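You operate a simulated robot arm through the tools that you are given. There is no shell and no other tool. Be economical: measure what you need, move in short steps, check, and stop when the job is done.

Carry out the task below with a simulated robot arm. There is one attempt and no reset: what you move stays moved.

## Task
Brake the trolley and load the two packages that the load card names.
Fine: brake on first, one package a pin; put the purple lid on the card's first colour and move the card to the trolley's pocket.

The check looks at the end state, three seconds after you hand in, the way a careful person would. Anything else that was tipped, shoved, dropped, spilled or broken makes it a failure. Lids that push on must go on centred and level and be pressed home; caps that screw on are set level and turned clockwise until they are tight.

## Robot
A 7-joint arm with a two-finger parallel gripper on a trunk, on a base that drives. Base frame: it is fixed to the floor where the robot stands at the start and does not move with it; the origin is under the middle of the robot, x ahead of it, y to its left, z up. Lengths are in m, angles in rad, forces in N, time in s.
With the tool pointing down near the work surface it reaches from about 0.1 to 0.5 m from the robot's upright axis, wherever it stands. Its first joint turns from -2.007 to 2.007 rad. Places, roughly: brake lever of the green trolley [0.7, 0, 0.5]; card pocket of the green trolley [0.4, -0.2, 0.5]; green trolley [0.6, -0.4, 0.3]; grey lid [-1, 1.75, 0.25]; job card [-2, -0.75, 0.75]. Payload 3.91 kg.
Tool frame: the origin (TCP) lies between the finger pads and is the grasp point; the fingertips stand 0.03 m ahead of it; z points along the fingers, y is the line along which they close. Largest opening 0.11 m; finger width 0.02, thickness 0.01; the body of the gripper, 0.048 by 0.112 m, starts 0.055 m behind the TCP.
Orientation is told as [roll, pitch, yaw] about the base's x, y, z axes, in that order, counted from this pose: with the fingers straight down and closing along the base's y, the tool's x points along the base's -x, its y along +y and its z along -z.

## Interface
- The arm moves only by the tool send_rows. Its argument "increments" is a list of rows, each a list of 7 numbers: the turn, a rotation vector about the base's x, y, z in rad, then the shift along the base's x, y, z in m, then the opening in per cent of the stroke, from 0 (shut) to 100 (fully open). In form: [[rx, ry, rz, x, y, z, gripper], ...]. A call has 1 to 10 rows; each row shifts and turns the commanded pose from where the row before left it. Rows are played at 5 a second. More than 0.05 m and 0.15 rad between two rows, or a gripper value outside its range, and nothing of the call is played. Where a pose cannot be reached the arm comes as near as it can. A force on the tool above 40 N (or 10 N above the force at the start of the call, whichever is more), or a blocked arm, ends the call early, and 0.2 s more pass. The fingers move at their own pace (about 0.153 m/s each) and stop on an object; they squeeze with about 43 N. The grip force told is the motor's: it shows also when the fingers shut on nothing. Time passes only in rows, and 0.2 s behind the last, so rows that do not move let the fingers close. The reply holds the time, the measured pose of the TCP, the force on the tool along the base axes, the opening and the grip force, in the units named above and with some noise, with the torque about the TCP (base axes, N m) and any sound that the robot's microphone picked up, and new pictures: "views" is both (left out), scene, wrist or none.
- Cameras (640 x 400 px; columns grow to the right, rows downward): "scene" is now at [0.2035, 0.2152, 1.4988]; the picture's right is [0.16, -0.99, 0.00], its down [-0.89, -0.15, -0.42] and it looks along [0.42, 0.07, -0.91] (base axes); focal length 214 px, centre (320, 200). "wrist" rides on the gripper at [0.072, 0.017, -0.103] in the tool frame; the picture's right is [-0.23, 0.97, 0.00], its down [-0.76, -0.18, -0.62] and it looks along [-0.61, -0.14, 0.78] (tool axes); focal length 222 px, centre (320, 200).
- slide_trunk(by): slides the trunk up (or, below 0, down) by that many m; the arm and the scene camera ride with it, the base frame stays. It gives what a move gives, with no picture.
- drive_base(legs): drives the robot by 1 to 6 legs, each [ahead, left, turn to the left] in m, m and rad, along the robot's own axes; the way and the turn of a leg run together, so that a leg with both is an arc; at most 1.5 m and 3.142 rad a leg. The arm and the cameras ride along, it lands a little off, and it stops where it bumps. It gives what a move gives, and a new picture of the scene camera.
- pan_tilt(pan, tilt): turns the head with the scene camera to pan (to the left, within 1.396 rad either way) and tilt (down, from -0.506 to 1.204), counted from straight ahead of the robot. It gives what a move gives, and a new picture of the scene camera.
- probe_pixels(camera, pixels): for up to 12 pixels [column, row] of the newest picture of that camera ("zoom" is the newest enlarged one), the place [x, y, z] in the base frame of the surface seen there, good to about 0.002 m. It takes no simulated time.
- inspect(camera, box): a new picture of the part [left, top, right, bottom] of that camera's present view, enlarged. It takes no simulated time.
- finish_job(): hands the job in; it is judged then, once.

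Keep the steps short. Do not move on a guess: measure, check each grasp and each placing, and mend mistakes. In all there are 80 turns and 260 pictures (those below and enlarged ones count). Leave the gripper open and the arm clear of the work at the hand-in unless told otherwise, and finish with a single line.

The tools are called after ">>>" as name(argument=value, ...) on one line, values as JSON. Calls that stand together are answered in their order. send_rows: Moves the arm, as the interface text tells. Its arguments: {"type":"object","properties":{"increments":{"type":"array"},"views":{"type":"string","enum":["both","scene","wrist","none"]}},"required":["increments"]} The other tools are called the same way: slide_trunk (by) slides the trunk up or down; drive_base (legs) drives the base; pan_tilt (pan, tilt) turns the head that bears the scene camera; probe_pixels (camera, pixels) gives the place of the surface under pixels of a picture; inspect (camera, box) takes an enlarged picture of a part of a camera's view; finish_job () hands the job in.

At the start:

```text
time_s: 0.0
tool_pos: [0.4818, 0.0989, 1.3758]
ee_rot: [0.0, -0.001, 0.0]
ft_force: [-0.6, 0.5, 0.8]
ft_torque: [0.01, 0.04, -0.03]
opening: 0.11
grip_force: 0.0
trunk travel left (down, up): [-0.875, 0.115]
robot x, y, heading: [-0.0009, 0.0001, 0.001]
head pan, tilt: [0.166, 1.134]
```

scene: 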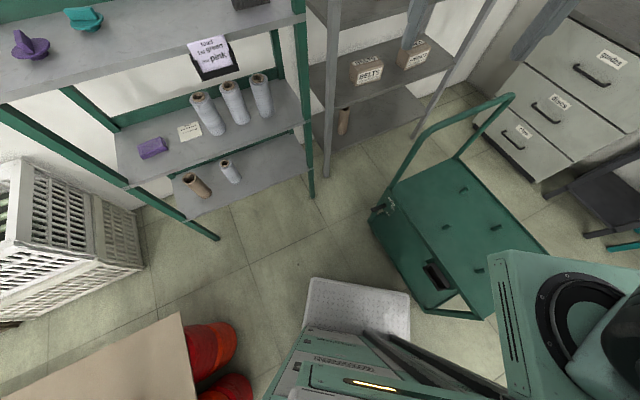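
wrist: 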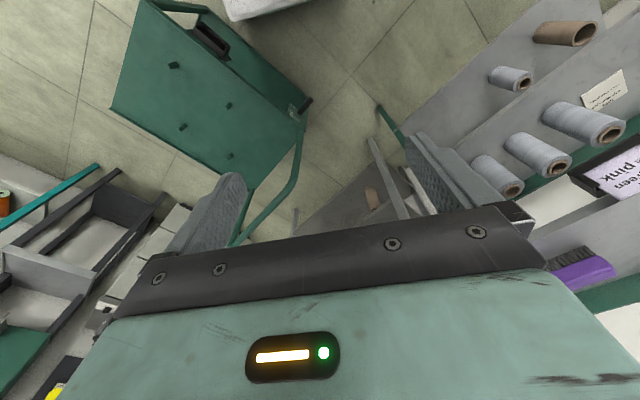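

I see a card on the green shelf near (212,55) that reads something like "load the green ... pink". I'll enlarge it and the trolley first.

>>> inspect(camera="scene", box=[170, 20, 260, 90])

>>> inspect(camera="scene", box=[350, 80, 560, 330])

>>> inspect(camera="scene", box=[0, 0, 310, 210])

>>> pan_tilt(pan=0.9, tilt=0.6)

```text
5.71 times, centred on (215, 55) of scene
```

zoom: 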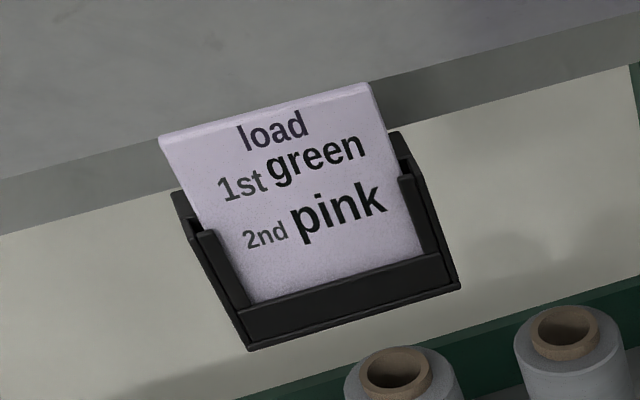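

```text
1.60 times, centred on (455, 205) of scene
```

zoom: 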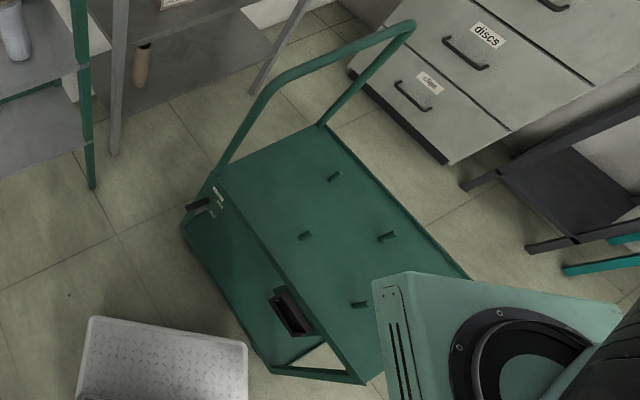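

```text
1.90 times, centred on (155, 105) of scene
```

zoom: 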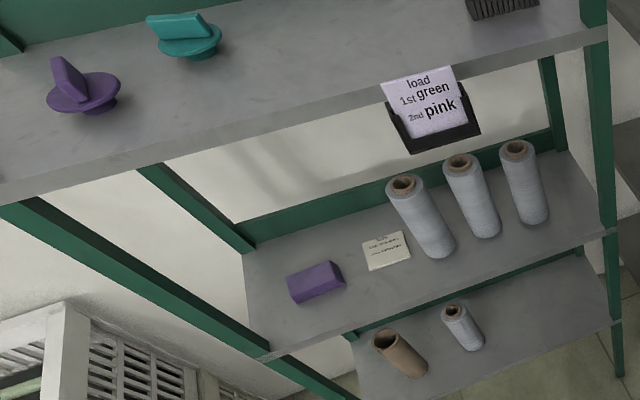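

```text
time_s: 1.1
tool_pos: [0.4825, 0.0989, 1.3761]
ee_rot: [-0.001, 0.0, 0.0]
ft_force: [0.1, -0.1, -0.2]
ft_torque: [0.02, -0.02, -0.02]
opening: 0.1099
grip_force: 0.1
trunk travel left (down, up): [-0.875, 0.115]
robot x, y, heading: [0.0002, -0.0035, 0.001]
head pan, tilt: [0.901, 0.6]
```

scene: 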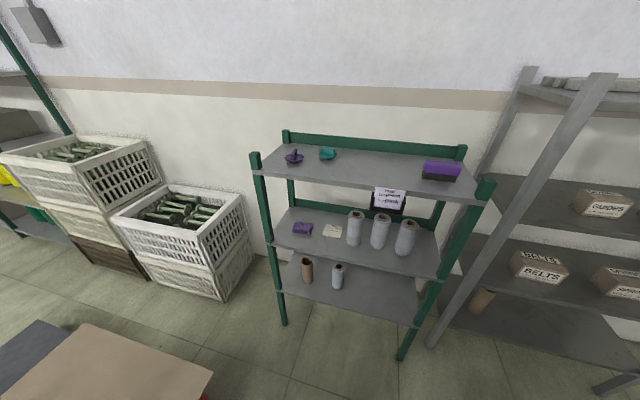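

The load card says 1st green, 2nd pink. Now I need to find the packages, so I'll look around with the head.

>>> inspect(camera="scene", box=[240, 120, 500, 300])

>>> probe_pixels(camera="scene", pixels=[[294, 157], [327, 154], [390, 195], [303, 229], [332, 231], [440, 170], [354, 230], [337, 275], [307, 270], [300, 175]])

>>> pan_tilt(pan=1.396, tilt=0.7)

>>> pan_tilt(pan=-0.5, tilt=0.7)

>>> pan_tilt(pan=-1.396, tilt=0.7)

```text
2.22 times, centred on (370, 210) of scene
```

zoom: 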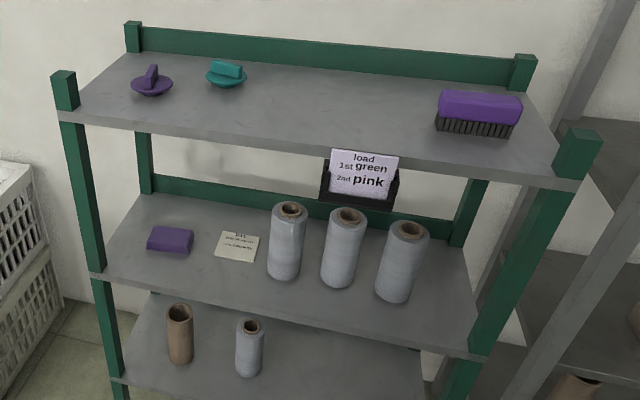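

```text
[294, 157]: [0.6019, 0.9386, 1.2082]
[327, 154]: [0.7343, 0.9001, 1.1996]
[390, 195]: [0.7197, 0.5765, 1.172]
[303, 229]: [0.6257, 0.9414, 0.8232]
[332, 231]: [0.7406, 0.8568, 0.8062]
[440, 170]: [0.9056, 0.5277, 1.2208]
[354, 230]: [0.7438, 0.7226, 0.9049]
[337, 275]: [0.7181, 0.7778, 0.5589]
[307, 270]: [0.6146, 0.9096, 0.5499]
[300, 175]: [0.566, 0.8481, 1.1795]
```

```text
time_s: 2.0
tool_pos: [0.4823, 0.0992, 1.3754]
ee_rot: [0.001, -0.001, 0.0]
ft_force: [-0.9, 0.2, 0.2]
ft_torque: [-0.02, -0.01, 0.0]
opening: 0.1102
grip_force: 0.1
trunk travel left (down, up): [-0.875, 0.115]
robot x, y, heading: [0.0025, 0.0001, 0.004]
head pan, tilt: [1.396, 0.7]
```

scene: 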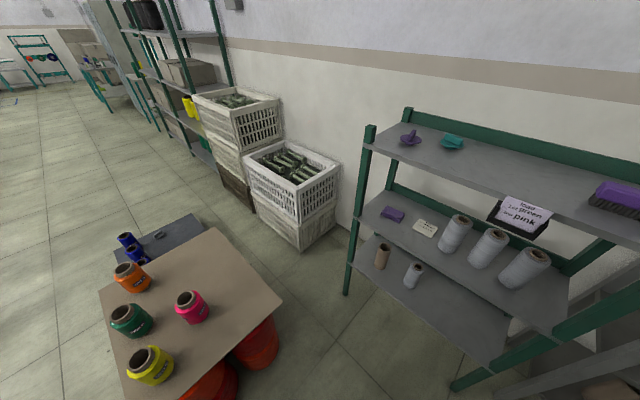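

```text
time_s: 3.9
tool_pos: [0.4821, 0.0992, 1.3773]
ee_rot: [0.0, 0.0, 0.0]
ft_force: [-0.2, 0.5, 0.6]
ft_torque: [-0.02, 0.02, 0.01]
opening: 0.11
grip_force: 0.1
trunk travel left (down, up): [-0.875, 0.115]
robot x, y, heading: [-0.0039, 0.002, 0.0]
head pan, tilt: [-0.499, 0.7]
```

scene: 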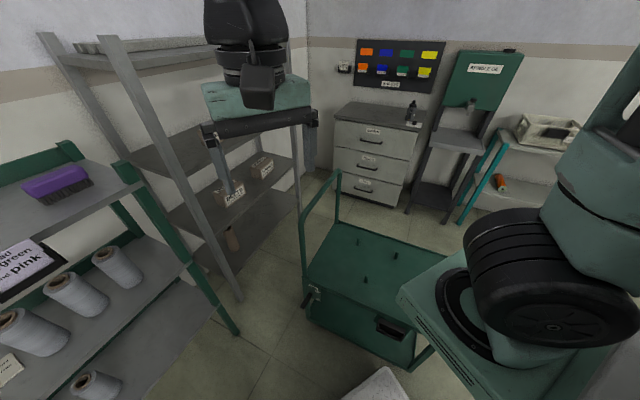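

```text
time_s: 5.1
tool_pos: [0.4811, 0.0988, 1.3766]
ee_rot: [-0.001, 0.0, -0.002]
ft_force: [-0.3, -0.3, 0.4]
ft_torque: [-0.02, -0.02, 0.01]
opening: 0.1098
grip_force: 0.0
trunk travel left (down, up): [-0.875, 0.115]
robot x, y, heading: [-0.0042, 0.0018, 0.0]
head pan, tilt: [-1.396, 0.7]
```

scene: 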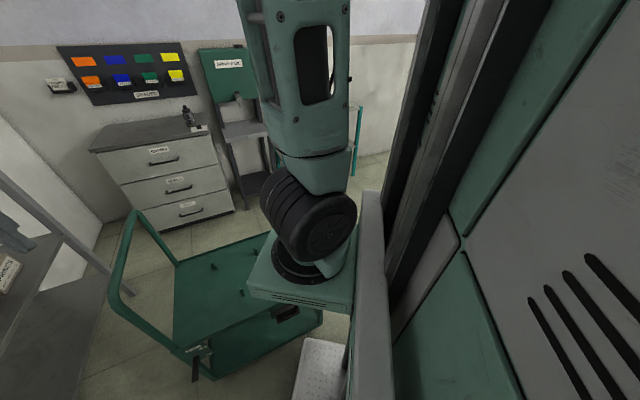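

The colored packages (blue, orange, green, pink, yellow) stand on a table to the left. I'll look closer at them and at the note on the shelf.

>>> pan_tilt(pan=1.396, tilt=0.85)

>>> inspect(camera="scene", box=[80, 160, 280, 360])

>>> inspect(camera="scene", box=[400, 60, 480, 110])

>>> inspect(camera="scene", box=[370, 160, 470, 220])

```text
time_s: 7.5
tool_pos: [0.4817, 0.0994, 1.3757]
ee_rot: [0.0, 0.0, 0.001]
ft_force: [0.2, -0.3, 0.0]
ft_torque: [0.03, 0.0, -0.02]
opening: 0.1099
grip_force: 0.0
trunk travel left (down, up): [-0.875, 0.115]
robot x, y, heading: [0.0018, 0.0001, 0.0]
head pan, tilt: [1.396, 0.85]
```

scene: 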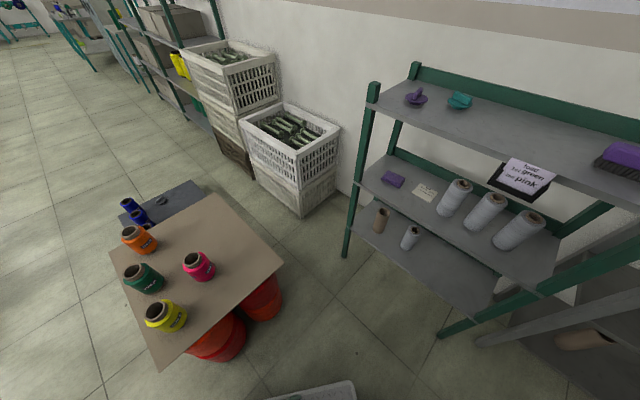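

```text
2.00 times, centred on (180, 260) of scene
```

zoom: 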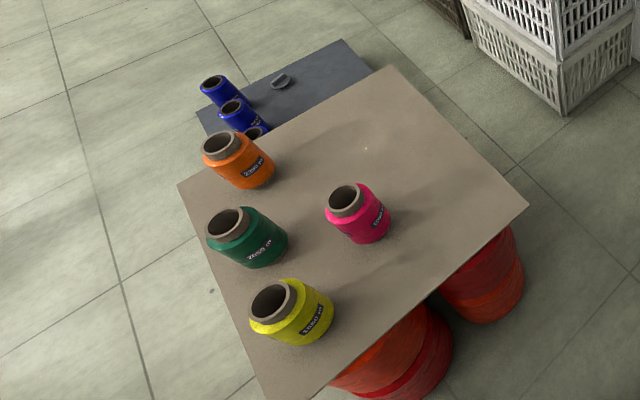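

```text
8.00 times, centred on (440, 85) of scene
```

zoom: 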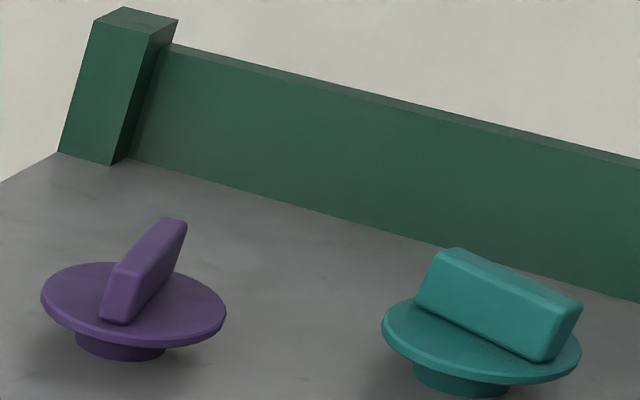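

```text
6.40 times, centred on (420, 190) of scene
```

zoom: 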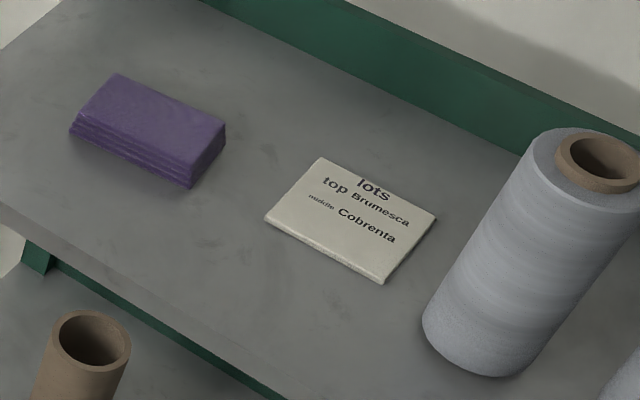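

The packages are hollow spools to set over the trolley pins, and the lid plugs into the top bore. I'll measure spools, lids and card from this view.

>>> inspect(camera="scene", box=[110, 220, 240, 340])

>>> probe_pixels(camera="scene", pixels=[[416, 98], [416, 92], [460, 100], [525, 178], [220, 230], [144, 280], [133, 273], [200, 268], [193, 260], [140, 235], [165, 315], [190, 320]])

```text
3.33 times, centred on (175, 280) of scene
```

zoom: 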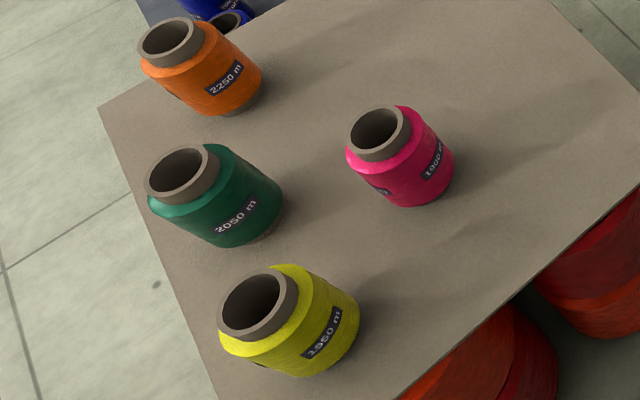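

```text
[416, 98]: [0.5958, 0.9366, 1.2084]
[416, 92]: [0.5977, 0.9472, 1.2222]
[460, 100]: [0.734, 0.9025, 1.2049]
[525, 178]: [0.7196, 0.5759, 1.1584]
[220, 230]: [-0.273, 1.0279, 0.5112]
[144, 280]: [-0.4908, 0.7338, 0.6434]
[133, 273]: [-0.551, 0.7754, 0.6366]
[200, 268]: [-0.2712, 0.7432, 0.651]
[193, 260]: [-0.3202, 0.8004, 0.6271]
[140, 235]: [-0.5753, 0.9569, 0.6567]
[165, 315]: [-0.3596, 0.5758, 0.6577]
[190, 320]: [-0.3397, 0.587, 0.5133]
```

I'll probe rims of green and pink spools in the zoom.

>>> probe_pixels(camera="zoom", pixels=[[148, 188], [214, 172], [172, 201], [190, 149], [196, 197], [350, 140], [405, 132], [370, 157], [390, 110], [400, 150], [240, 240], [410, 203]])

>>> probe_pixels(camera="zoom", pixels=[[172, 215], [205, 190], [248, 170], [365, 170], [420, 115], [360, 220], [310, 190], [215, 155], [265, 232], [440, 200]])

```text
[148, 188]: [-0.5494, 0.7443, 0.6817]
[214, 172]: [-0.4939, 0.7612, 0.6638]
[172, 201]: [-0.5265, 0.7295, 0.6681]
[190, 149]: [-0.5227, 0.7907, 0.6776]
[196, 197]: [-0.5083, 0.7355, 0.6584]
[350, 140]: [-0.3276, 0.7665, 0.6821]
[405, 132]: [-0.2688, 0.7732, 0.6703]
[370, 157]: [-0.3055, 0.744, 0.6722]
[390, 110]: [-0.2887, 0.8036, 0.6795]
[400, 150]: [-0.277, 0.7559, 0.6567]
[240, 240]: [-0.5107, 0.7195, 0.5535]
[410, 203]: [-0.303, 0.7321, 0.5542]
```

```text
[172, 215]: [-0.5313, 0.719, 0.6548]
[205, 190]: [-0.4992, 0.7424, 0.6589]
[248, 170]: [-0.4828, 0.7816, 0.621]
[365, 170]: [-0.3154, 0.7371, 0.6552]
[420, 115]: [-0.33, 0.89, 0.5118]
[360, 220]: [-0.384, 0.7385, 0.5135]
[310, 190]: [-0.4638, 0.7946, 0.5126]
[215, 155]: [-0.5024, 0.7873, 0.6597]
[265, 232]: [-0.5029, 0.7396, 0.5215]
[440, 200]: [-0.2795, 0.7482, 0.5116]
```

Green spool axis is about (-0.52, 0.76), pink about (-0.30, 0.77); table z is 0.512 and the spool top 0.682. The brake comes first, so I'll look at the trolley.

>>> pan_tilt(pan=-0.3, tilt=1.0)

>>> inspect(camera="scene", box=[250, 180, 450, 330])

```text
time_s: 9.3
tool_pos: [0.482, 0.0989, 1.3772]
ee_rot: [0.001, 0.001, 0.0]
ft_force: [0.5, 0.6, 0.3]
ft_torque: [-0.03, 0.0, -0.03]
opening: 0.1098
grip_force: 0.0
trunk travel left (down, up): [-0.875, 0.115]
robot x, y, heading: [0.0004, -0.0028, 0.004]
head pan, tilt: [-0.3, 1.0]
```

scene: 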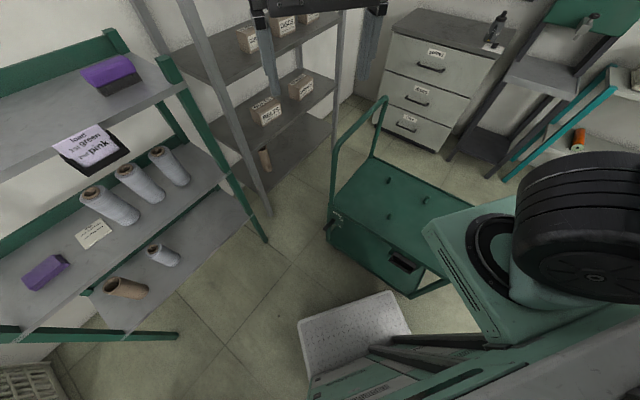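

```text
2.67 times, centred on (350, 255) of scene
```

zoom: 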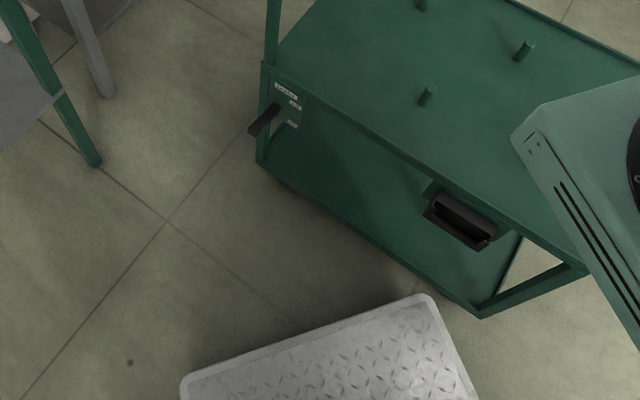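

>>> inspect(camera="scene", box=[315, 195, 379, 245])

>>> probe_pixels(camera="scene", pixels=[[331, 226], [337, 217], [345, 217], [402, 262], [405, 270], [390, 184], [426, 201], [390, 217], [428, 198], [405, 220], [335, 205], [325, 280]])

```text
8.00 times, centred on (347, 220) of scene
```

zoom: 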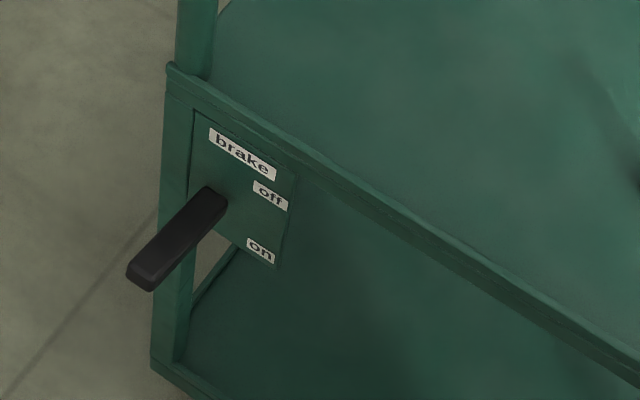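

```text
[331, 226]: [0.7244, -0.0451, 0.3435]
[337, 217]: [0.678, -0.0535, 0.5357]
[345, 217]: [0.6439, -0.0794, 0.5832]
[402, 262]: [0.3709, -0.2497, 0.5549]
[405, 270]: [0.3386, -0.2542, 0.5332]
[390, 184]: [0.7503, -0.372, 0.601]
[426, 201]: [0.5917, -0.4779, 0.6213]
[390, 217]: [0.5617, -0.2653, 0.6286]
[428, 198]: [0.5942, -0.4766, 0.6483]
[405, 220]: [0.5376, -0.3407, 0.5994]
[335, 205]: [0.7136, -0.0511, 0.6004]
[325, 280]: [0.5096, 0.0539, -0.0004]
```

I'll probe the lever and the panel in detail.

>>> probe_pixels(camera="zoom", pixels=[[140, 278], [150, 262], [175, 240], [208, 192], [218, 210], [195, 240], [240, 150], [270, 195], [260, 250], [205, 120], [205, 240], [280, 260]])

>>> pan_tilt(pan=-0.1, tilt=0.9)

>>> inspect(camera="scene", box=[360, 140, 460, 310])

```text
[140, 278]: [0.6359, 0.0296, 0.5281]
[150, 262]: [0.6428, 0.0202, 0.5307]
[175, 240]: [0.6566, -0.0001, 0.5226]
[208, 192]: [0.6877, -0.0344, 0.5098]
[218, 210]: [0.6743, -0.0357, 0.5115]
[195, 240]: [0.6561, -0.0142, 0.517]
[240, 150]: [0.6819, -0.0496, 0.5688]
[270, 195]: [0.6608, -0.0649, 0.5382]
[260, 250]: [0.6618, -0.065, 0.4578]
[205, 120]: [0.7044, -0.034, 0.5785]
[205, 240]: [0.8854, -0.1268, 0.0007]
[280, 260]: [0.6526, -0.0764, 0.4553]
```

```text
time_s: 10.0
tool_pos: [0.483, 0.0993, 1.3748]
ee_rot: [-0.001, -0.001, -0.001]
ft_force: [0.2, 0.2, -0.2]
ft_torque: [-0.06, 0.02, 0.0]
opening: 0.1099
grip_force: 0.0
trunk travel left (down, up): [-0.875, 0.115]
robot x, y, heading: [-0.0025, -0.0006, -0.002]
head pan, tilt: [-0.099, 0.901]
```

scene: 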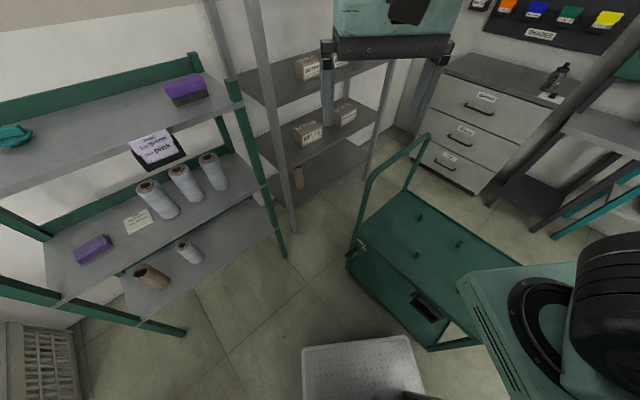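

```text
2.35 times, centred on (410, 225) of scene
```

zoom: 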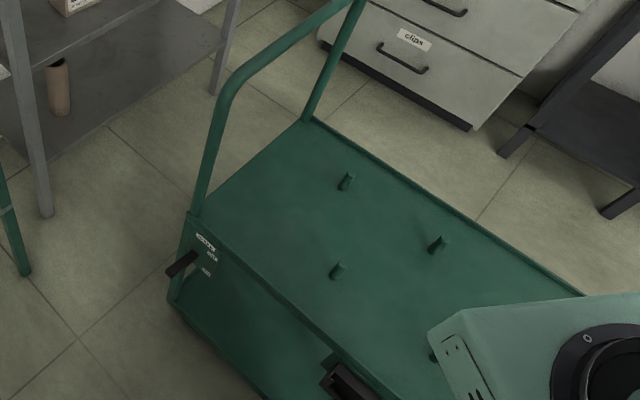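

Lever: root (0.688,-0.034,0.51), tip (0.636,0.03,0.53); "on" label sits below at z 0.457, so the lever goes down. I'll check the robot's own base outline and the clearances.

>>> probe_pixels(camera="scene", pixels=[[305, 350], [408, 340], [360, 370], [470, 280], [430, 345], [348, 265], [300, 340], [415, 375], [418, 218], [458, 245], [416, 256], [362, 240]])

>>> probe_pixels(camera="zoom", pixels=[[352, 175], [350, 187], [445, 239], [433, 253], [342, 265], [335, 279], [330, 380], [345, 365], [375, 395], [172, 270], [190, 215], [310, 120]])

```text
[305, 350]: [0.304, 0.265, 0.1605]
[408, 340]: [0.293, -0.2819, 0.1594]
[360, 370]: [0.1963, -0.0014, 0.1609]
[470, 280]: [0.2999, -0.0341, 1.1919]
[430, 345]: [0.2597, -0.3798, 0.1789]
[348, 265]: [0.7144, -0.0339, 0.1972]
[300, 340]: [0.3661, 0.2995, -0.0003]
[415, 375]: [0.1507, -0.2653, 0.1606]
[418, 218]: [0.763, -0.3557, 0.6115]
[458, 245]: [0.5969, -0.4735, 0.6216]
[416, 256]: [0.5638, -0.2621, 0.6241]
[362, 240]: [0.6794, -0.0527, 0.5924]
```

```text
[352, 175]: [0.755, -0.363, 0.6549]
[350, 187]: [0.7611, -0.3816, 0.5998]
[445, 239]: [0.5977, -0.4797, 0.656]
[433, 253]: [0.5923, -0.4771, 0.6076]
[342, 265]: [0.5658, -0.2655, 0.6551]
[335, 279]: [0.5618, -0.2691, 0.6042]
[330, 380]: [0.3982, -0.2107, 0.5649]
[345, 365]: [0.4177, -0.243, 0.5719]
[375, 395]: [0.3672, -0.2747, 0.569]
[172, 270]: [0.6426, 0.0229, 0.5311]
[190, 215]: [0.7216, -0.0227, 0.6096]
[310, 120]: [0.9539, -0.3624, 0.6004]
```

Trolley face normal ≈ (-0.565, 0.825), 0.42 m from me. I'll back off a little to the left, turn to face the trolley side (heading ≈ -0.97), and then shift left towards the lever.

>>> drive_base(legs=[[-0.05, 0.12, 0], [0, 0, -0.97], [0, 0.35, 0]])

>>> pan_tilt(pan=0.1, tilt=1.0)

```text
time_s: 15.6
tool_pos: [0.5976, -0.0152, 1.3756]
ee_rot: [0.001, 0.001, -0.96]
ft_force: [0.3, -0.1, 0.4]
ft_torque: [0.01, -0.03, -0.02]
opening: 0.1099
grip_force: 0.1
trunk travel left (down, up): [-0.875, 0.115]
robot x, y, heading: [0.2422, 0.32, -0.963]
head pan, tilt: [-0.099, 0.901]
```

scene: 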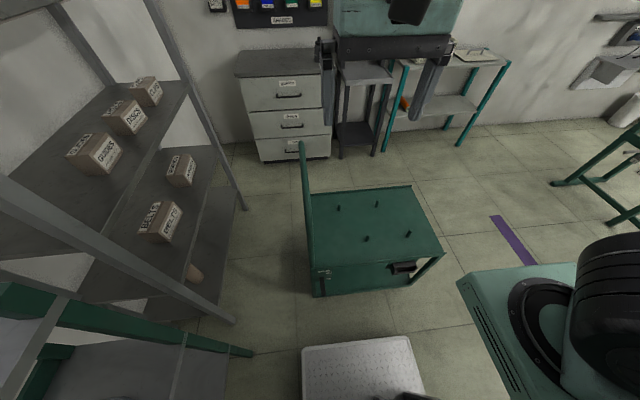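

```text
time_s: 16.4
tool_pos: [0.5977, -0.0148, 1.3754]
ee_rot: [0.0, 0.002, -0.959]
ft_force: [-0.5, -0.2, 0.0]
ft_torque: [-0.04, 0.01, -0.02]
opening: 0.11
grip_force: 0.2
trunk travel left (down, up): [-0.875, 0.115]
robot x, y, heading: [0.2406, 0.3234, -0.964]
head pan, tilt: [0.099, 1.0]
```

scene: 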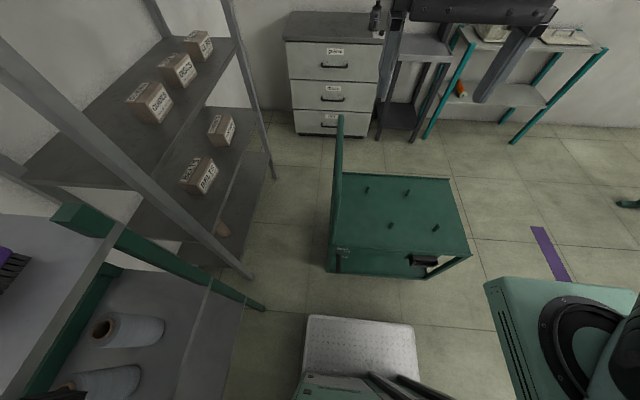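

Well aligned with the trolley now. I'll measure pins, lever and pocket from here.

>>> inspect(camera="scene", box=[320, 170, 480, 280])

>>> inspect(camera="scene", box=[325, 235, 373, 275])

>>> probe_pixels(camera="zoom", pixels=[[100, 180], [150, 100], [200, 150], [140, 250], [160, 200], [180, 220], [110, 300], [250, 150], [140, 160], [120, 210]])

```text
3.64 times, centred on (400, 225) of scene
```

zoom: 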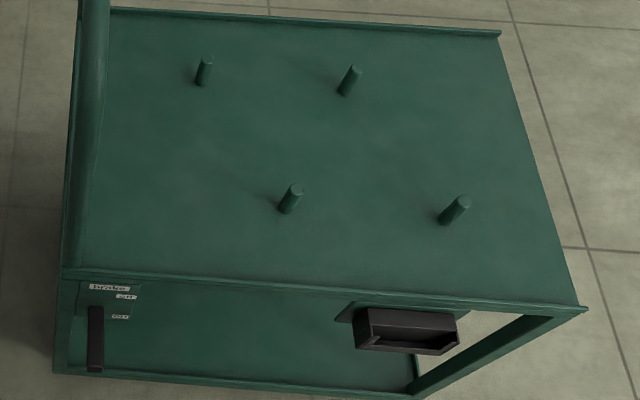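

```text
10.00 times, centred on (349, 255) of scene
```

zoom: 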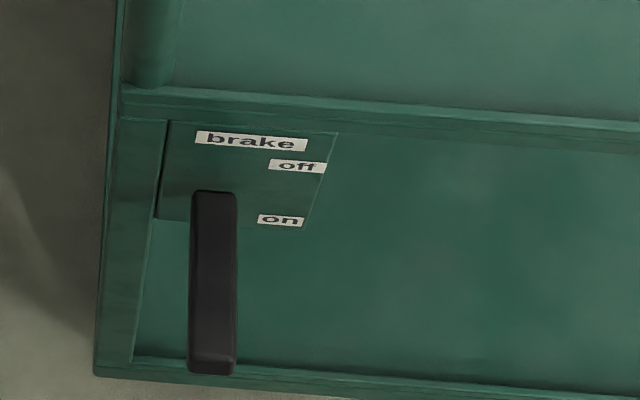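

```text
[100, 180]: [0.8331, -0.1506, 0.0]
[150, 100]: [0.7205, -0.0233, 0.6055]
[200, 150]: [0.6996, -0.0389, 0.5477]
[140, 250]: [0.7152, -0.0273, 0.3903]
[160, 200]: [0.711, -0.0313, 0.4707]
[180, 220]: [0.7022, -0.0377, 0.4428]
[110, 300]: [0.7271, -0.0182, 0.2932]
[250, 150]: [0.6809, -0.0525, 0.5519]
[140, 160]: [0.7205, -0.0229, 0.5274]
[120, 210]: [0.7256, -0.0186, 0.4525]
```

>>> probe_pixels(camera="zoom", pixels=[[213, 200], [213, 230], [213, 280], [213, 330], [213, 350], [213, 366], [196, 300], [232, 300], [280, 165], [280, 220]])

>>> inspect(camera="scene", box=[320, 170, 480, 280])

>>> probe_pixels(camera="zoom", pixels=[[207, 59], [355, 69], [295, 188], [464, 201], [285, 211], [443, 221], [370, 315], [455, 320], [365, 348], [440, 352], [400, 335], [580, 308]])

```text
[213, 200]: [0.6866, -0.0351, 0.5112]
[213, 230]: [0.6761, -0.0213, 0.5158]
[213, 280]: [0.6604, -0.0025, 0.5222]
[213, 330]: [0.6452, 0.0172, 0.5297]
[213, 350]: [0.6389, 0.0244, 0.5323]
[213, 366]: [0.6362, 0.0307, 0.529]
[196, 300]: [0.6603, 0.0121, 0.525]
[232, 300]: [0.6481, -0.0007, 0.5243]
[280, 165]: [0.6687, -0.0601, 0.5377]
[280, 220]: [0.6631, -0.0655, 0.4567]
```

```text
3.64 times, centred on (400, 225) of scene
```

zoom: 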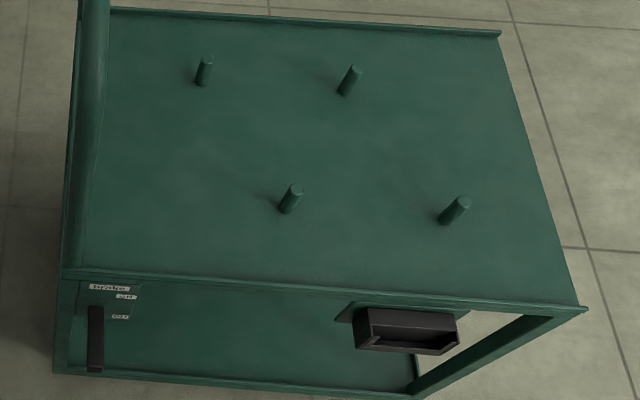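

```text
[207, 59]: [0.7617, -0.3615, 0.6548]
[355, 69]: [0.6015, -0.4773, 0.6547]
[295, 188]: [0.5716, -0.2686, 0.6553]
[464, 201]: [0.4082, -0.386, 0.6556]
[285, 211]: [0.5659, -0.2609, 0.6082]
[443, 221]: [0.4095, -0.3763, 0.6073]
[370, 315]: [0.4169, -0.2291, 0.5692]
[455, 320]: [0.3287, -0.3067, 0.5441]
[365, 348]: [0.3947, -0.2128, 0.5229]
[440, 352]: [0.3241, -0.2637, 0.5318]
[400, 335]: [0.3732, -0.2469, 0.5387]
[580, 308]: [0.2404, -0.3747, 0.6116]
```

Pins are at (0.762,-0.362), (0.602,-0.477), (0.570,-0.267), (0.409,-0.384), with tops at 0.655. I'll shut the fingers, move above the lever's outer end, and lower the trunk.

>>> send_rows(increments=[[0, 0, 0, 0.024, 0.018, 0, 0], [0, 0, 0, 0.023, 0.017, 0, 0], [0, 0, 0, 0, 0, 0, 0]], views="none")

>>> slide_trunk(by=-0.7)

>>> send_rows(increments=[[0, 0, 0, 0, 0, 0, 0]])

```text
time_s: 17.2
tool_pos: [0.6447, 0.0204, 1.3776]
ee_rot: [0.0, 0.0, -0.961]
ft_force: [-0.4, 0.1, -0.4]
ft_torque: [0.04, 0.0, 0.02]
opening: 0.0
grip_force: 37.7
trunk travel left (down, up): [-0.875, 0.115]
robot x, y, heading: [0.2412, 0.3233, -0.961]
head pan, tilt: [0.099, 1.0]
```

```text
refused: -0.7 is not a number from -0.4 to 0.4
```

```text
time_s: 17.6
tool_pos: [0.6451, 0.0211, 1.3756]
ee_rot: [0.0, -0.001, -0.961]
ft_force: [-0.3, -0.5, -0.5]
ft_torque: [0.0, 0.02, -0.01]
opening: 0.0003
grip_force: 37.7
trunk travel left (down, up): [-0.875, 0.115]
robot x, y, heading: [0.2426, 0.3223, -0.962]
head pan, tilt: [0.099, 1.0]
```

scene: 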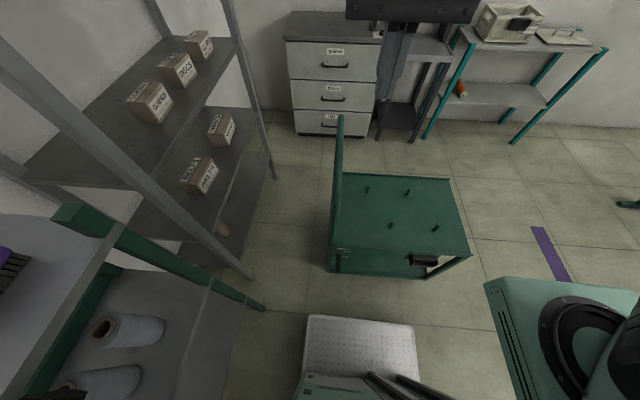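
wrist: 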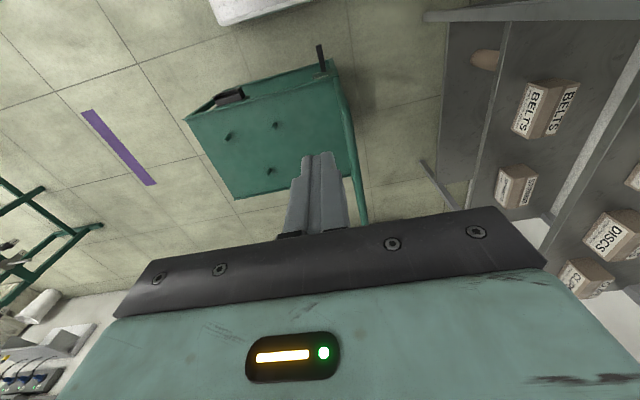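

The slide limit is 0.4 a call, so I'll lower by 0.4 and then by 0.28.

>>> slide_trunk(by=-0.4)

>>> slide_trunk(by=-0.3)

>>> send_rows(increments=[[0, 0, 0, 0, 0, 0, 0]])

```text
time_s: 21.4
tool_pos: [0.6438, 0.0206, 0.9763]
ee_rot: [0.001, 0.0, -0.961]
ft_force: [0.1, 0.2, -0.7]
ft_torque: [0.01, 0.0, 0.02]
opening: 0.0
grip_force: 38.2
trunk travel left (down, up): [-0.475, 0.515]
robot x, y, heading: [0.2418, 0.3226, -0.961]
head pan, tilt: [0.099, 1.0]
```

```text
time_s: 24.4
tool_pos: [0.644, 0.0216, 0.6763]
ee_rot: [0.001, 0.001, -0.961]
ft_force: [0.8, 0.4, 0.0]
ft_torque: [-0.01, 0.0, -0.01]
opening: 0.0
grip_force: 37.7
trunk travel left (down, up): [-0.175, 0.815]
robot x, y, heading: [0.2371, 0.3256, -0.956]
head pan, tilt: [0.099, 1.0]
```

```text
time_s: 24.8
tool_pos: [0.6445, 0.0214, 0.6771]
ee_rot: [-0.001, -0.001, -0.96]
ft_force: [-0.5, 0.6, 0.0]
ft_torque: [0.03, 0.01, 0.01]
opening: 0.0
grip_force: 37.7
trunk travel left (down, up): [-0.175, 0.815]
robot x, y, heading: [0.2394, 0.3255, -0.962]
head pan, tilt: [0.099, 1.0]
```

scene: 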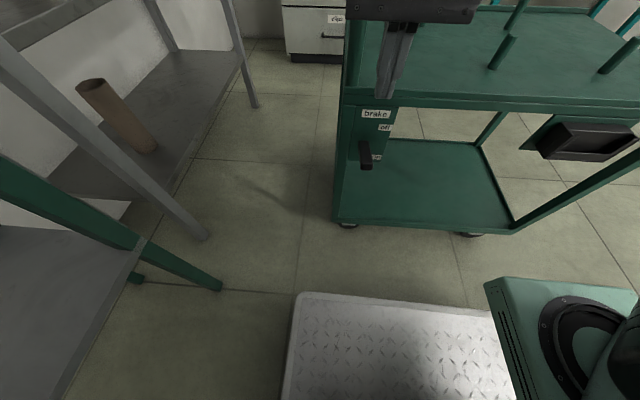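
wrist: 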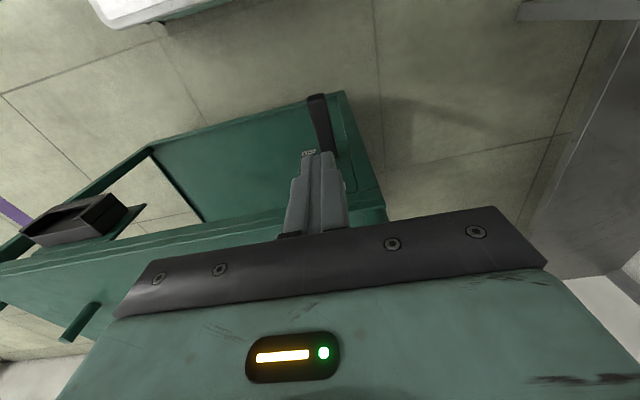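

Fingers are over the lever's outer part. Next I go down to just above it.

>>> send_rows(increments=[[0, 0, 0, 0, -0.002, -0.04, 0], [0, 0, 0, 0, 0, -0.04, 0], [0, 0, 0, 0, 0, -0.025, 0]])

>>> inspect(camera="scene", box=[330, 60, 430, 180])

```text
time_s: 25.6
tool_pos: [0.6449, 0.0182, 0.5717]
ee_rot: [0.002, 0.001, -0.963]
ft_force: [0.5, 0.6, -0.4]
ft_torque: [0.0, -0.03, -0.01]
opening: 0.0
grip_force: 37.3
trunk travel left (down, up): [-0.175, 0.815]
robot x, y, heading: [0.2419, 0.3242, -0.956]
head pan, tilt: [0.099, 1.0]
```

scene: 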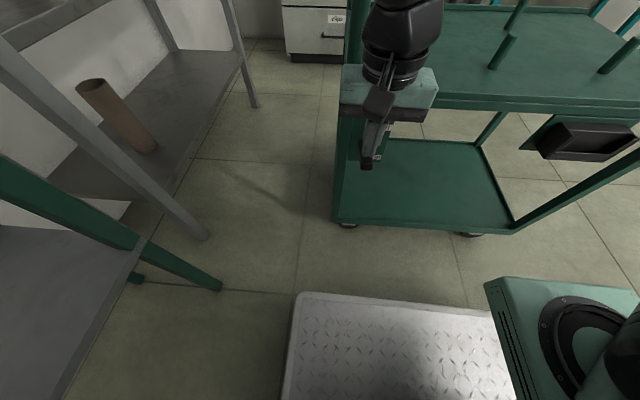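
wrist: 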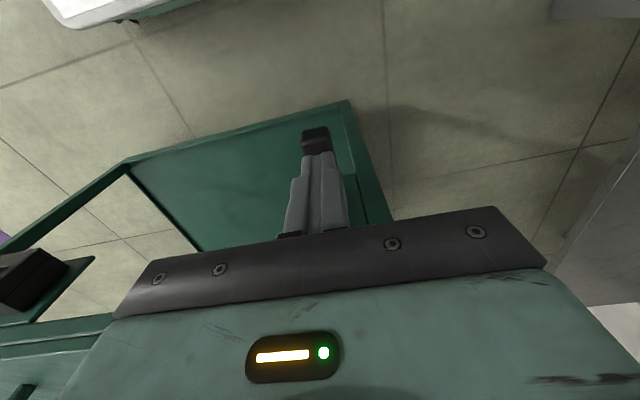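

```text
3.33 times, centred on (380, 120) of scene
```

zoom: 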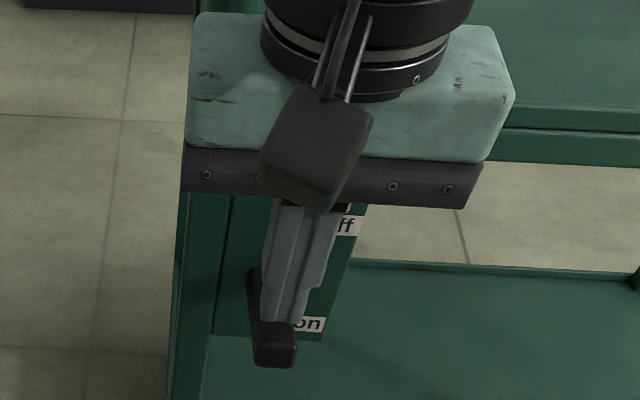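

Fingers just above the lever, slightly right of it. I'll shift 6 mm left and press down in 1 cm steps.

>>> send_rows(increments=[[0, 0, 0, 0.005, 0.004, -0.005, 0], [0, 0, 0, 0, 0, -0.01, 0], [0, 0, 0, 0, 0, -0.01, 0], [0, 0, 0, 0, 0, -0.01, 0], [0, 0, 0, 0, 0, -0.01, 0], [0, 0, 0, 0, 0, -0.01, 0]], views="scene")

>>> inspect(camera="scene", box=[330, 60, 430, 180])

```text
time_s: 27.0
tool_pos: [0.6503, 0.0223, 0.5186]
ee_rot: [0.002, -0.002, -0.959]
ft_force: [-7.6, 1.7, 27.5]
ft_torque: [-0.26, 0.13, 0.11]
opening: 0.0
grip_force: 37.9
trunk travel left (down, up): [-0.175, 0.815]
robot x, y, heading: [0.237, 0.3258, -0.961]
head pan, tilt: [0.099, 1.0]
```

scene: 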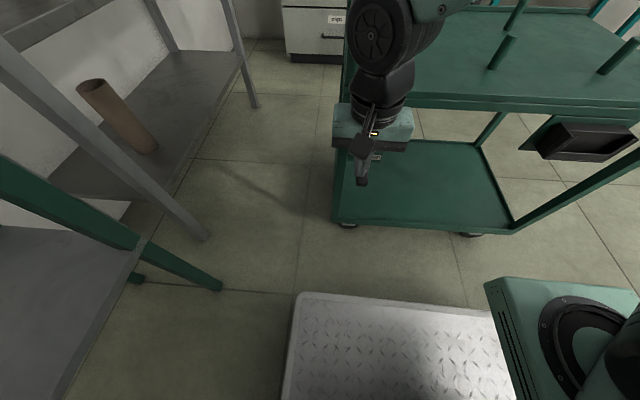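

```text
3.33 times, centred on (380, 120) of scene
```

zoom: 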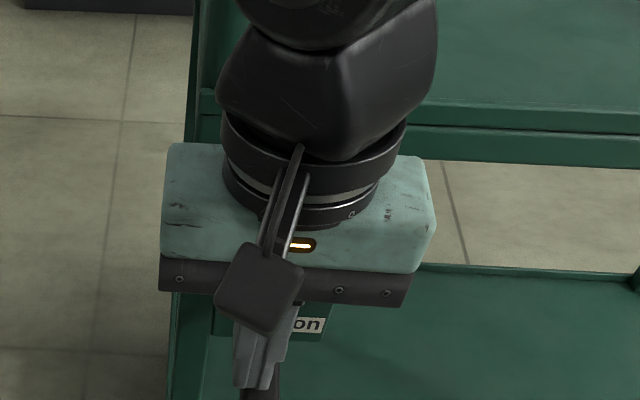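

The lever is moving down (tip now ~0.488, 27 N). I'll keep pressing until it stops.

>>> send_rows(increments=[[0, 0, 0, 0, 0, -0.008, 0], [0, 0, 0, 0, 0, -0.008, 0], [0, 0, 0, 0, 0, -0.008, 0], [0, 0, 0, 0, 0, -0.008, 0]], views="none")

>>> inspect(camera="scene", box=[330, 60, 430, 180])

```text
time_s: 27.3
tool_pos: [0.6494, 0.0219, 0.5183]
ee_rot: [0.001, -0.002, -0.96]
ft_force: [-13.2, 3.3, 30.8]
ft_torque: [-0.16, 0.25, -0.08]
opening: 0.0
grip_force: 37.3
trunk travel left (down, up): [-0.175, 0.815]
robot x, y, heading: [0.2383, 0.3239, -0.964]
head pan, tilt: [0.099, 1.0]
stopped in row 1: the force on the tool passed its limit at 52 N (the readings are from after the stop); the commanded pose is now the measured one
```

```text
3.33 times, centred on (380, 120) of scene
```

zoom: 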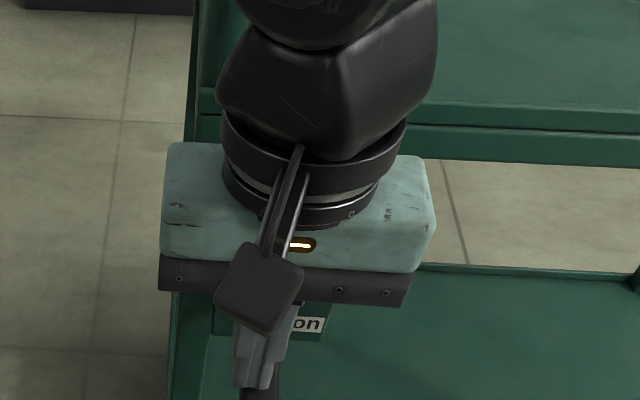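

It hit a hard stop. I'll lift and look at the lever.

>>> send_rows(increments=[[0, 0, 0, 0, 0, 0.03, 0], [0, 0, 0, 0, 0, 0.05, 0], [0, 0, 0, 0, 0, 0.05, 0], [0, 0, 0, -0.01, 0.02, 0.05, 0], [0, 0, 0, -0.01, 0.02, 0.05, 0]], views="scene")

>>> inspect(camera="scene", box=[330, 80, 430, 180])

```text
refused: row 4 steps farther than a row can; nothing moved
```

```text
4.00 times, centred on (380, 130) of scene
```

zoom: 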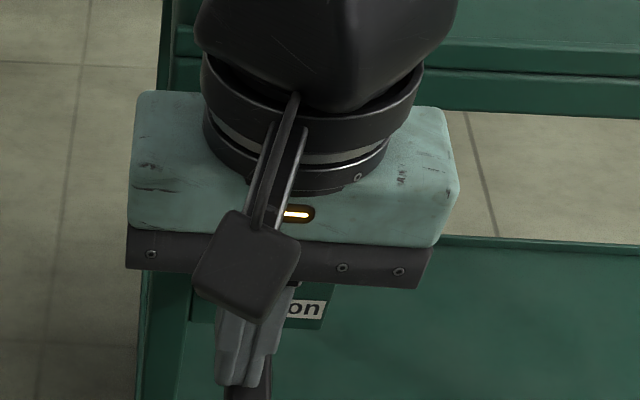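

>>> send_rows(increments=[[0, 0, 0, 0, 0, 0.03, 0], [0, 0, 0, 0, 0, 0.045, 0], [0, 0, 0, 0, 0, 0.045, 0], [0, 0, 0, -0.01, 0.015, 0.04, 0], [0, 0, 0, -0.01, 0.015, 0.04, 0]], views="scene")

>>> inspect(camera="scene", box=[330, 80, 430, 180])

>>> probe_pixels(camera="zoom", pixels=[[230, 340], [220, 280], [240, 380], [240, 360], [235, 300], [250, 340], [250, 320]])

```text
time_s: 28.5
tool_pos: [0.6289, 0.0529, 0.7161]
ee_rot: [0.002, -0.002, -0.961]
ft_force: [-0.7, 0.5, -0.3]
ft_torque: [-0.01, 0.0, 0.02]
opening: 0.0002
grip_force: 37.6
trunk travel left (down, up): [-0.175, 0.815]
robot x, y, heading: [0.2417, 0.3248, -0.96]
head pan, tilt: [0.099, 1.0]
```

scene: 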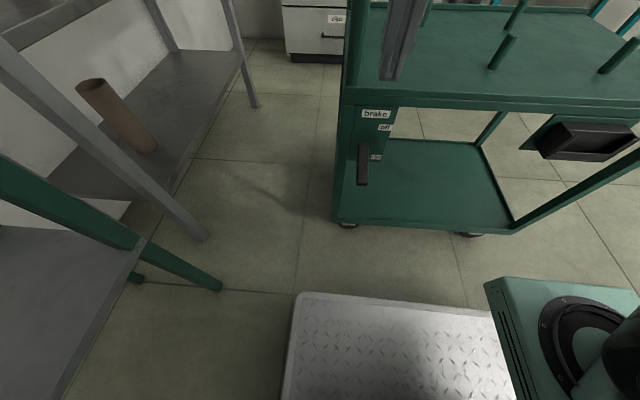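

```text
4.00 times, centred on (380, 130) of scene
```

zoom: 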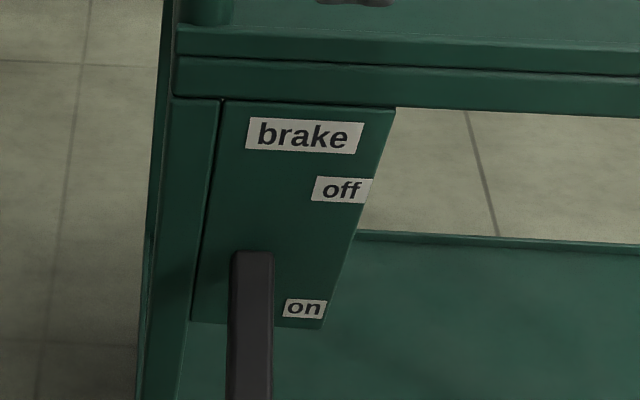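

```text
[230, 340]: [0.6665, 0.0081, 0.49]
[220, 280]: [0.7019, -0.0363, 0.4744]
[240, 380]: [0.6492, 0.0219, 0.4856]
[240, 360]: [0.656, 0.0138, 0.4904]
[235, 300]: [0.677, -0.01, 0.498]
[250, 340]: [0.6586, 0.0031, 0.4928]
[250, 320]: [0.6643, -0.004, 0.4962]
```

Lever now points down to "on" (tip z ~0.482, mirrored from before): brake on. Next I back away from the trolley, raise the trunk, turn left, and view the table.

>>> drive_base(legs=[[0.05, -0.355, 0], [0, 0, 2.3]])

>>> slide_trunk(by=0.4)

>>> pan_tilt(pan=0.9, tilt=0.9)

```text
time_s: 36.3
tool_pos: [-0.0859, 0.5473, 0.7165]
ee_rot: [0.003, -0.004, 1.348]
ft_force: [-0.3, 0.1, 1.1]
ft_torque: [-0.01, 0.01, -0.01]
opening: 0.0001
grip_force: 37.7
trunk travel left (down, up): [-0.175, 0.815]
robot x, y, heading: [-0.0233, 0.0764, 1.341]
head pan, tilt: [0.099, 1.0]
```

scene: 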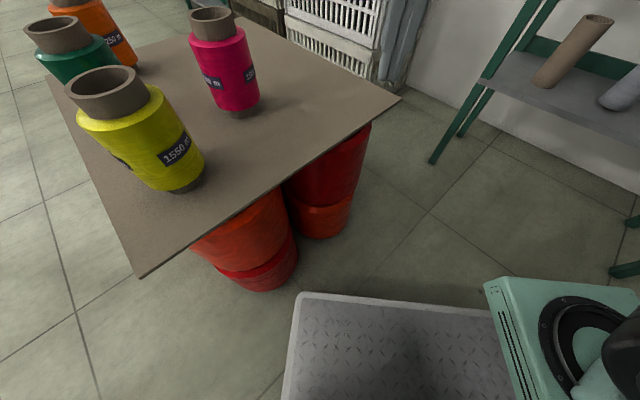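

```text
time_s: 40.1
tool_pos: [-0.0853, 0.5482, 1.1152]
ee_rot: [0.004, -0.003, 1.349]
ft_force: [-0.2, -0.4, 0.0]
ft_torque: [0.0, -0.02, -0.01]
opening: 0.0
grip_force: 37.5
trunk travel left (down, up): [-0.575, 0.415]
robot x, y, heading: [-0.0243, 0.0764, 1.346]
head pan, tilt: [0.099, 1.0]
```

```text
time_s: 41.2
tool_pos: [-0.0858, 0.5471, 1.1149]
ee_rot: [0.002, -0.003, 1.348]
ft_force: [-0.4, 0.2, 0.2]
ft_torque: [0.01, 0.03, -0.04]
opening: 0.0002
grip_force: 37.5
trunk travel left (down, up): [-0.575, 0.415]
robot x, y, heading: [-0.0241, 0.0808, 1.35]
head pan, tilt: [0.901, 0.901]
```

scene: 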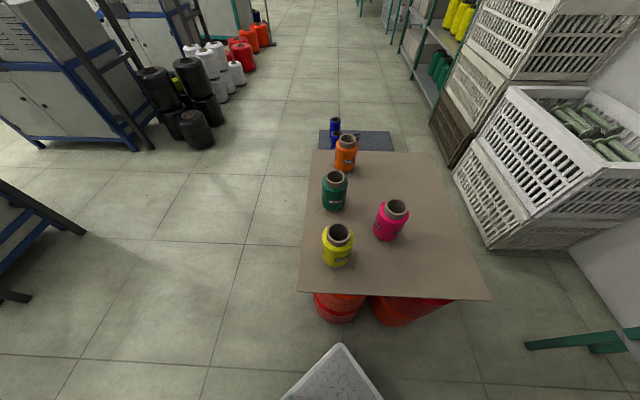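

Good view of the table. I'll measure corners and spools.

>>> probe_pixels(camera="scene", pixels=[[302, 290], [486, 296], [313, 153], [438, 156], [340, 315], [395, 318]])

>>> inspect(camera="scene", box=[300, 125, 430, 275])

>>> probe_pixels(camera="zoom", pixels=[[240, 130], [224, 130], [258, 130], [241, 122], [240, 141], [248, 200], [220, 165], [270, 165], [230, 220], [265, 215]])

>>> probe_pixels(camera="zoom", pixels=[[380, 208], [414, 208], [398, 200], [395, 222], [360, 220], [412, 250], [372, 270], [395, 285], [250, 340], [290, 280]])

```text
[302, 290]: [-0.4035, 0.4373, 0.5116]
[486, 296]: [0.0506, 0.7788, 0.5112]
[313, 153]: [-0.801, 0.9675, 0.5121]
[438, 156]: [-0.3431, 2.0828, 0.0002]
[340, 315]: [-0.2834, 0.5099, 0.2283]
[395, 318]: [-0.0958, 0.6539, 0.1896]
```

```text
2.67 times, centred on (365, 200) of scene
```

zoom: 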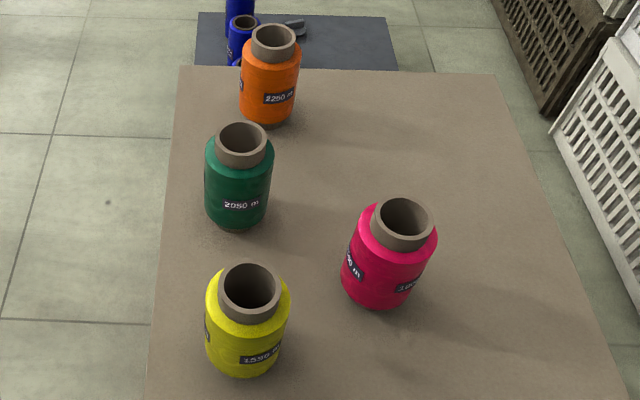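

```text
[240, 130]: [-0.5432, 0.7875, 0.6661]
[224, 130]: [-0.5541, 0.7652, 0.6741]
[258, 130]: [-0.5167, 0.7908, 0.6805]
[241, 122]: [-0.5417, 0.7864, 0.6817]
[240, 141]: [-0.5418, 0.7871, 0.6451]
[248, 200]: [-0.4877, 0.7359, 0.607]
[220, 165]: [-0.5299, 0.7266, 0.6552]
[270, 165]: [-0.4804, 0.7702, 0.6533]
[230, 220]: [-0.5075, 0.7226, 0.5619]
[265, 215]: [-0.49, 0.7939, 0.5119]
```

```text
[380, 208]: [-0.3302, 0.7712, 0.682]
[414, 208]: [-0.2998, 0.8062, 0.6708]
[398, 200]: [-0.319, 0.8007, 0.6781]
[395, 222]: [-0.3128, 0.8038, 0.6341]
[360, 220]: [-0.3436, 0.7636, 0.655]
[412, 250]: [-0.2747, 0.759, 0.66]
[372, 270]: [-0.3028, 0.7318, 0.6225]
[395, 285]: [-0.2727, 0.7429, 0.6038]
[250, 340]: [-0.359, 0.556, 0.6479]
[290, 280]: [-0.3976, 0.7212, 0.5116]
```

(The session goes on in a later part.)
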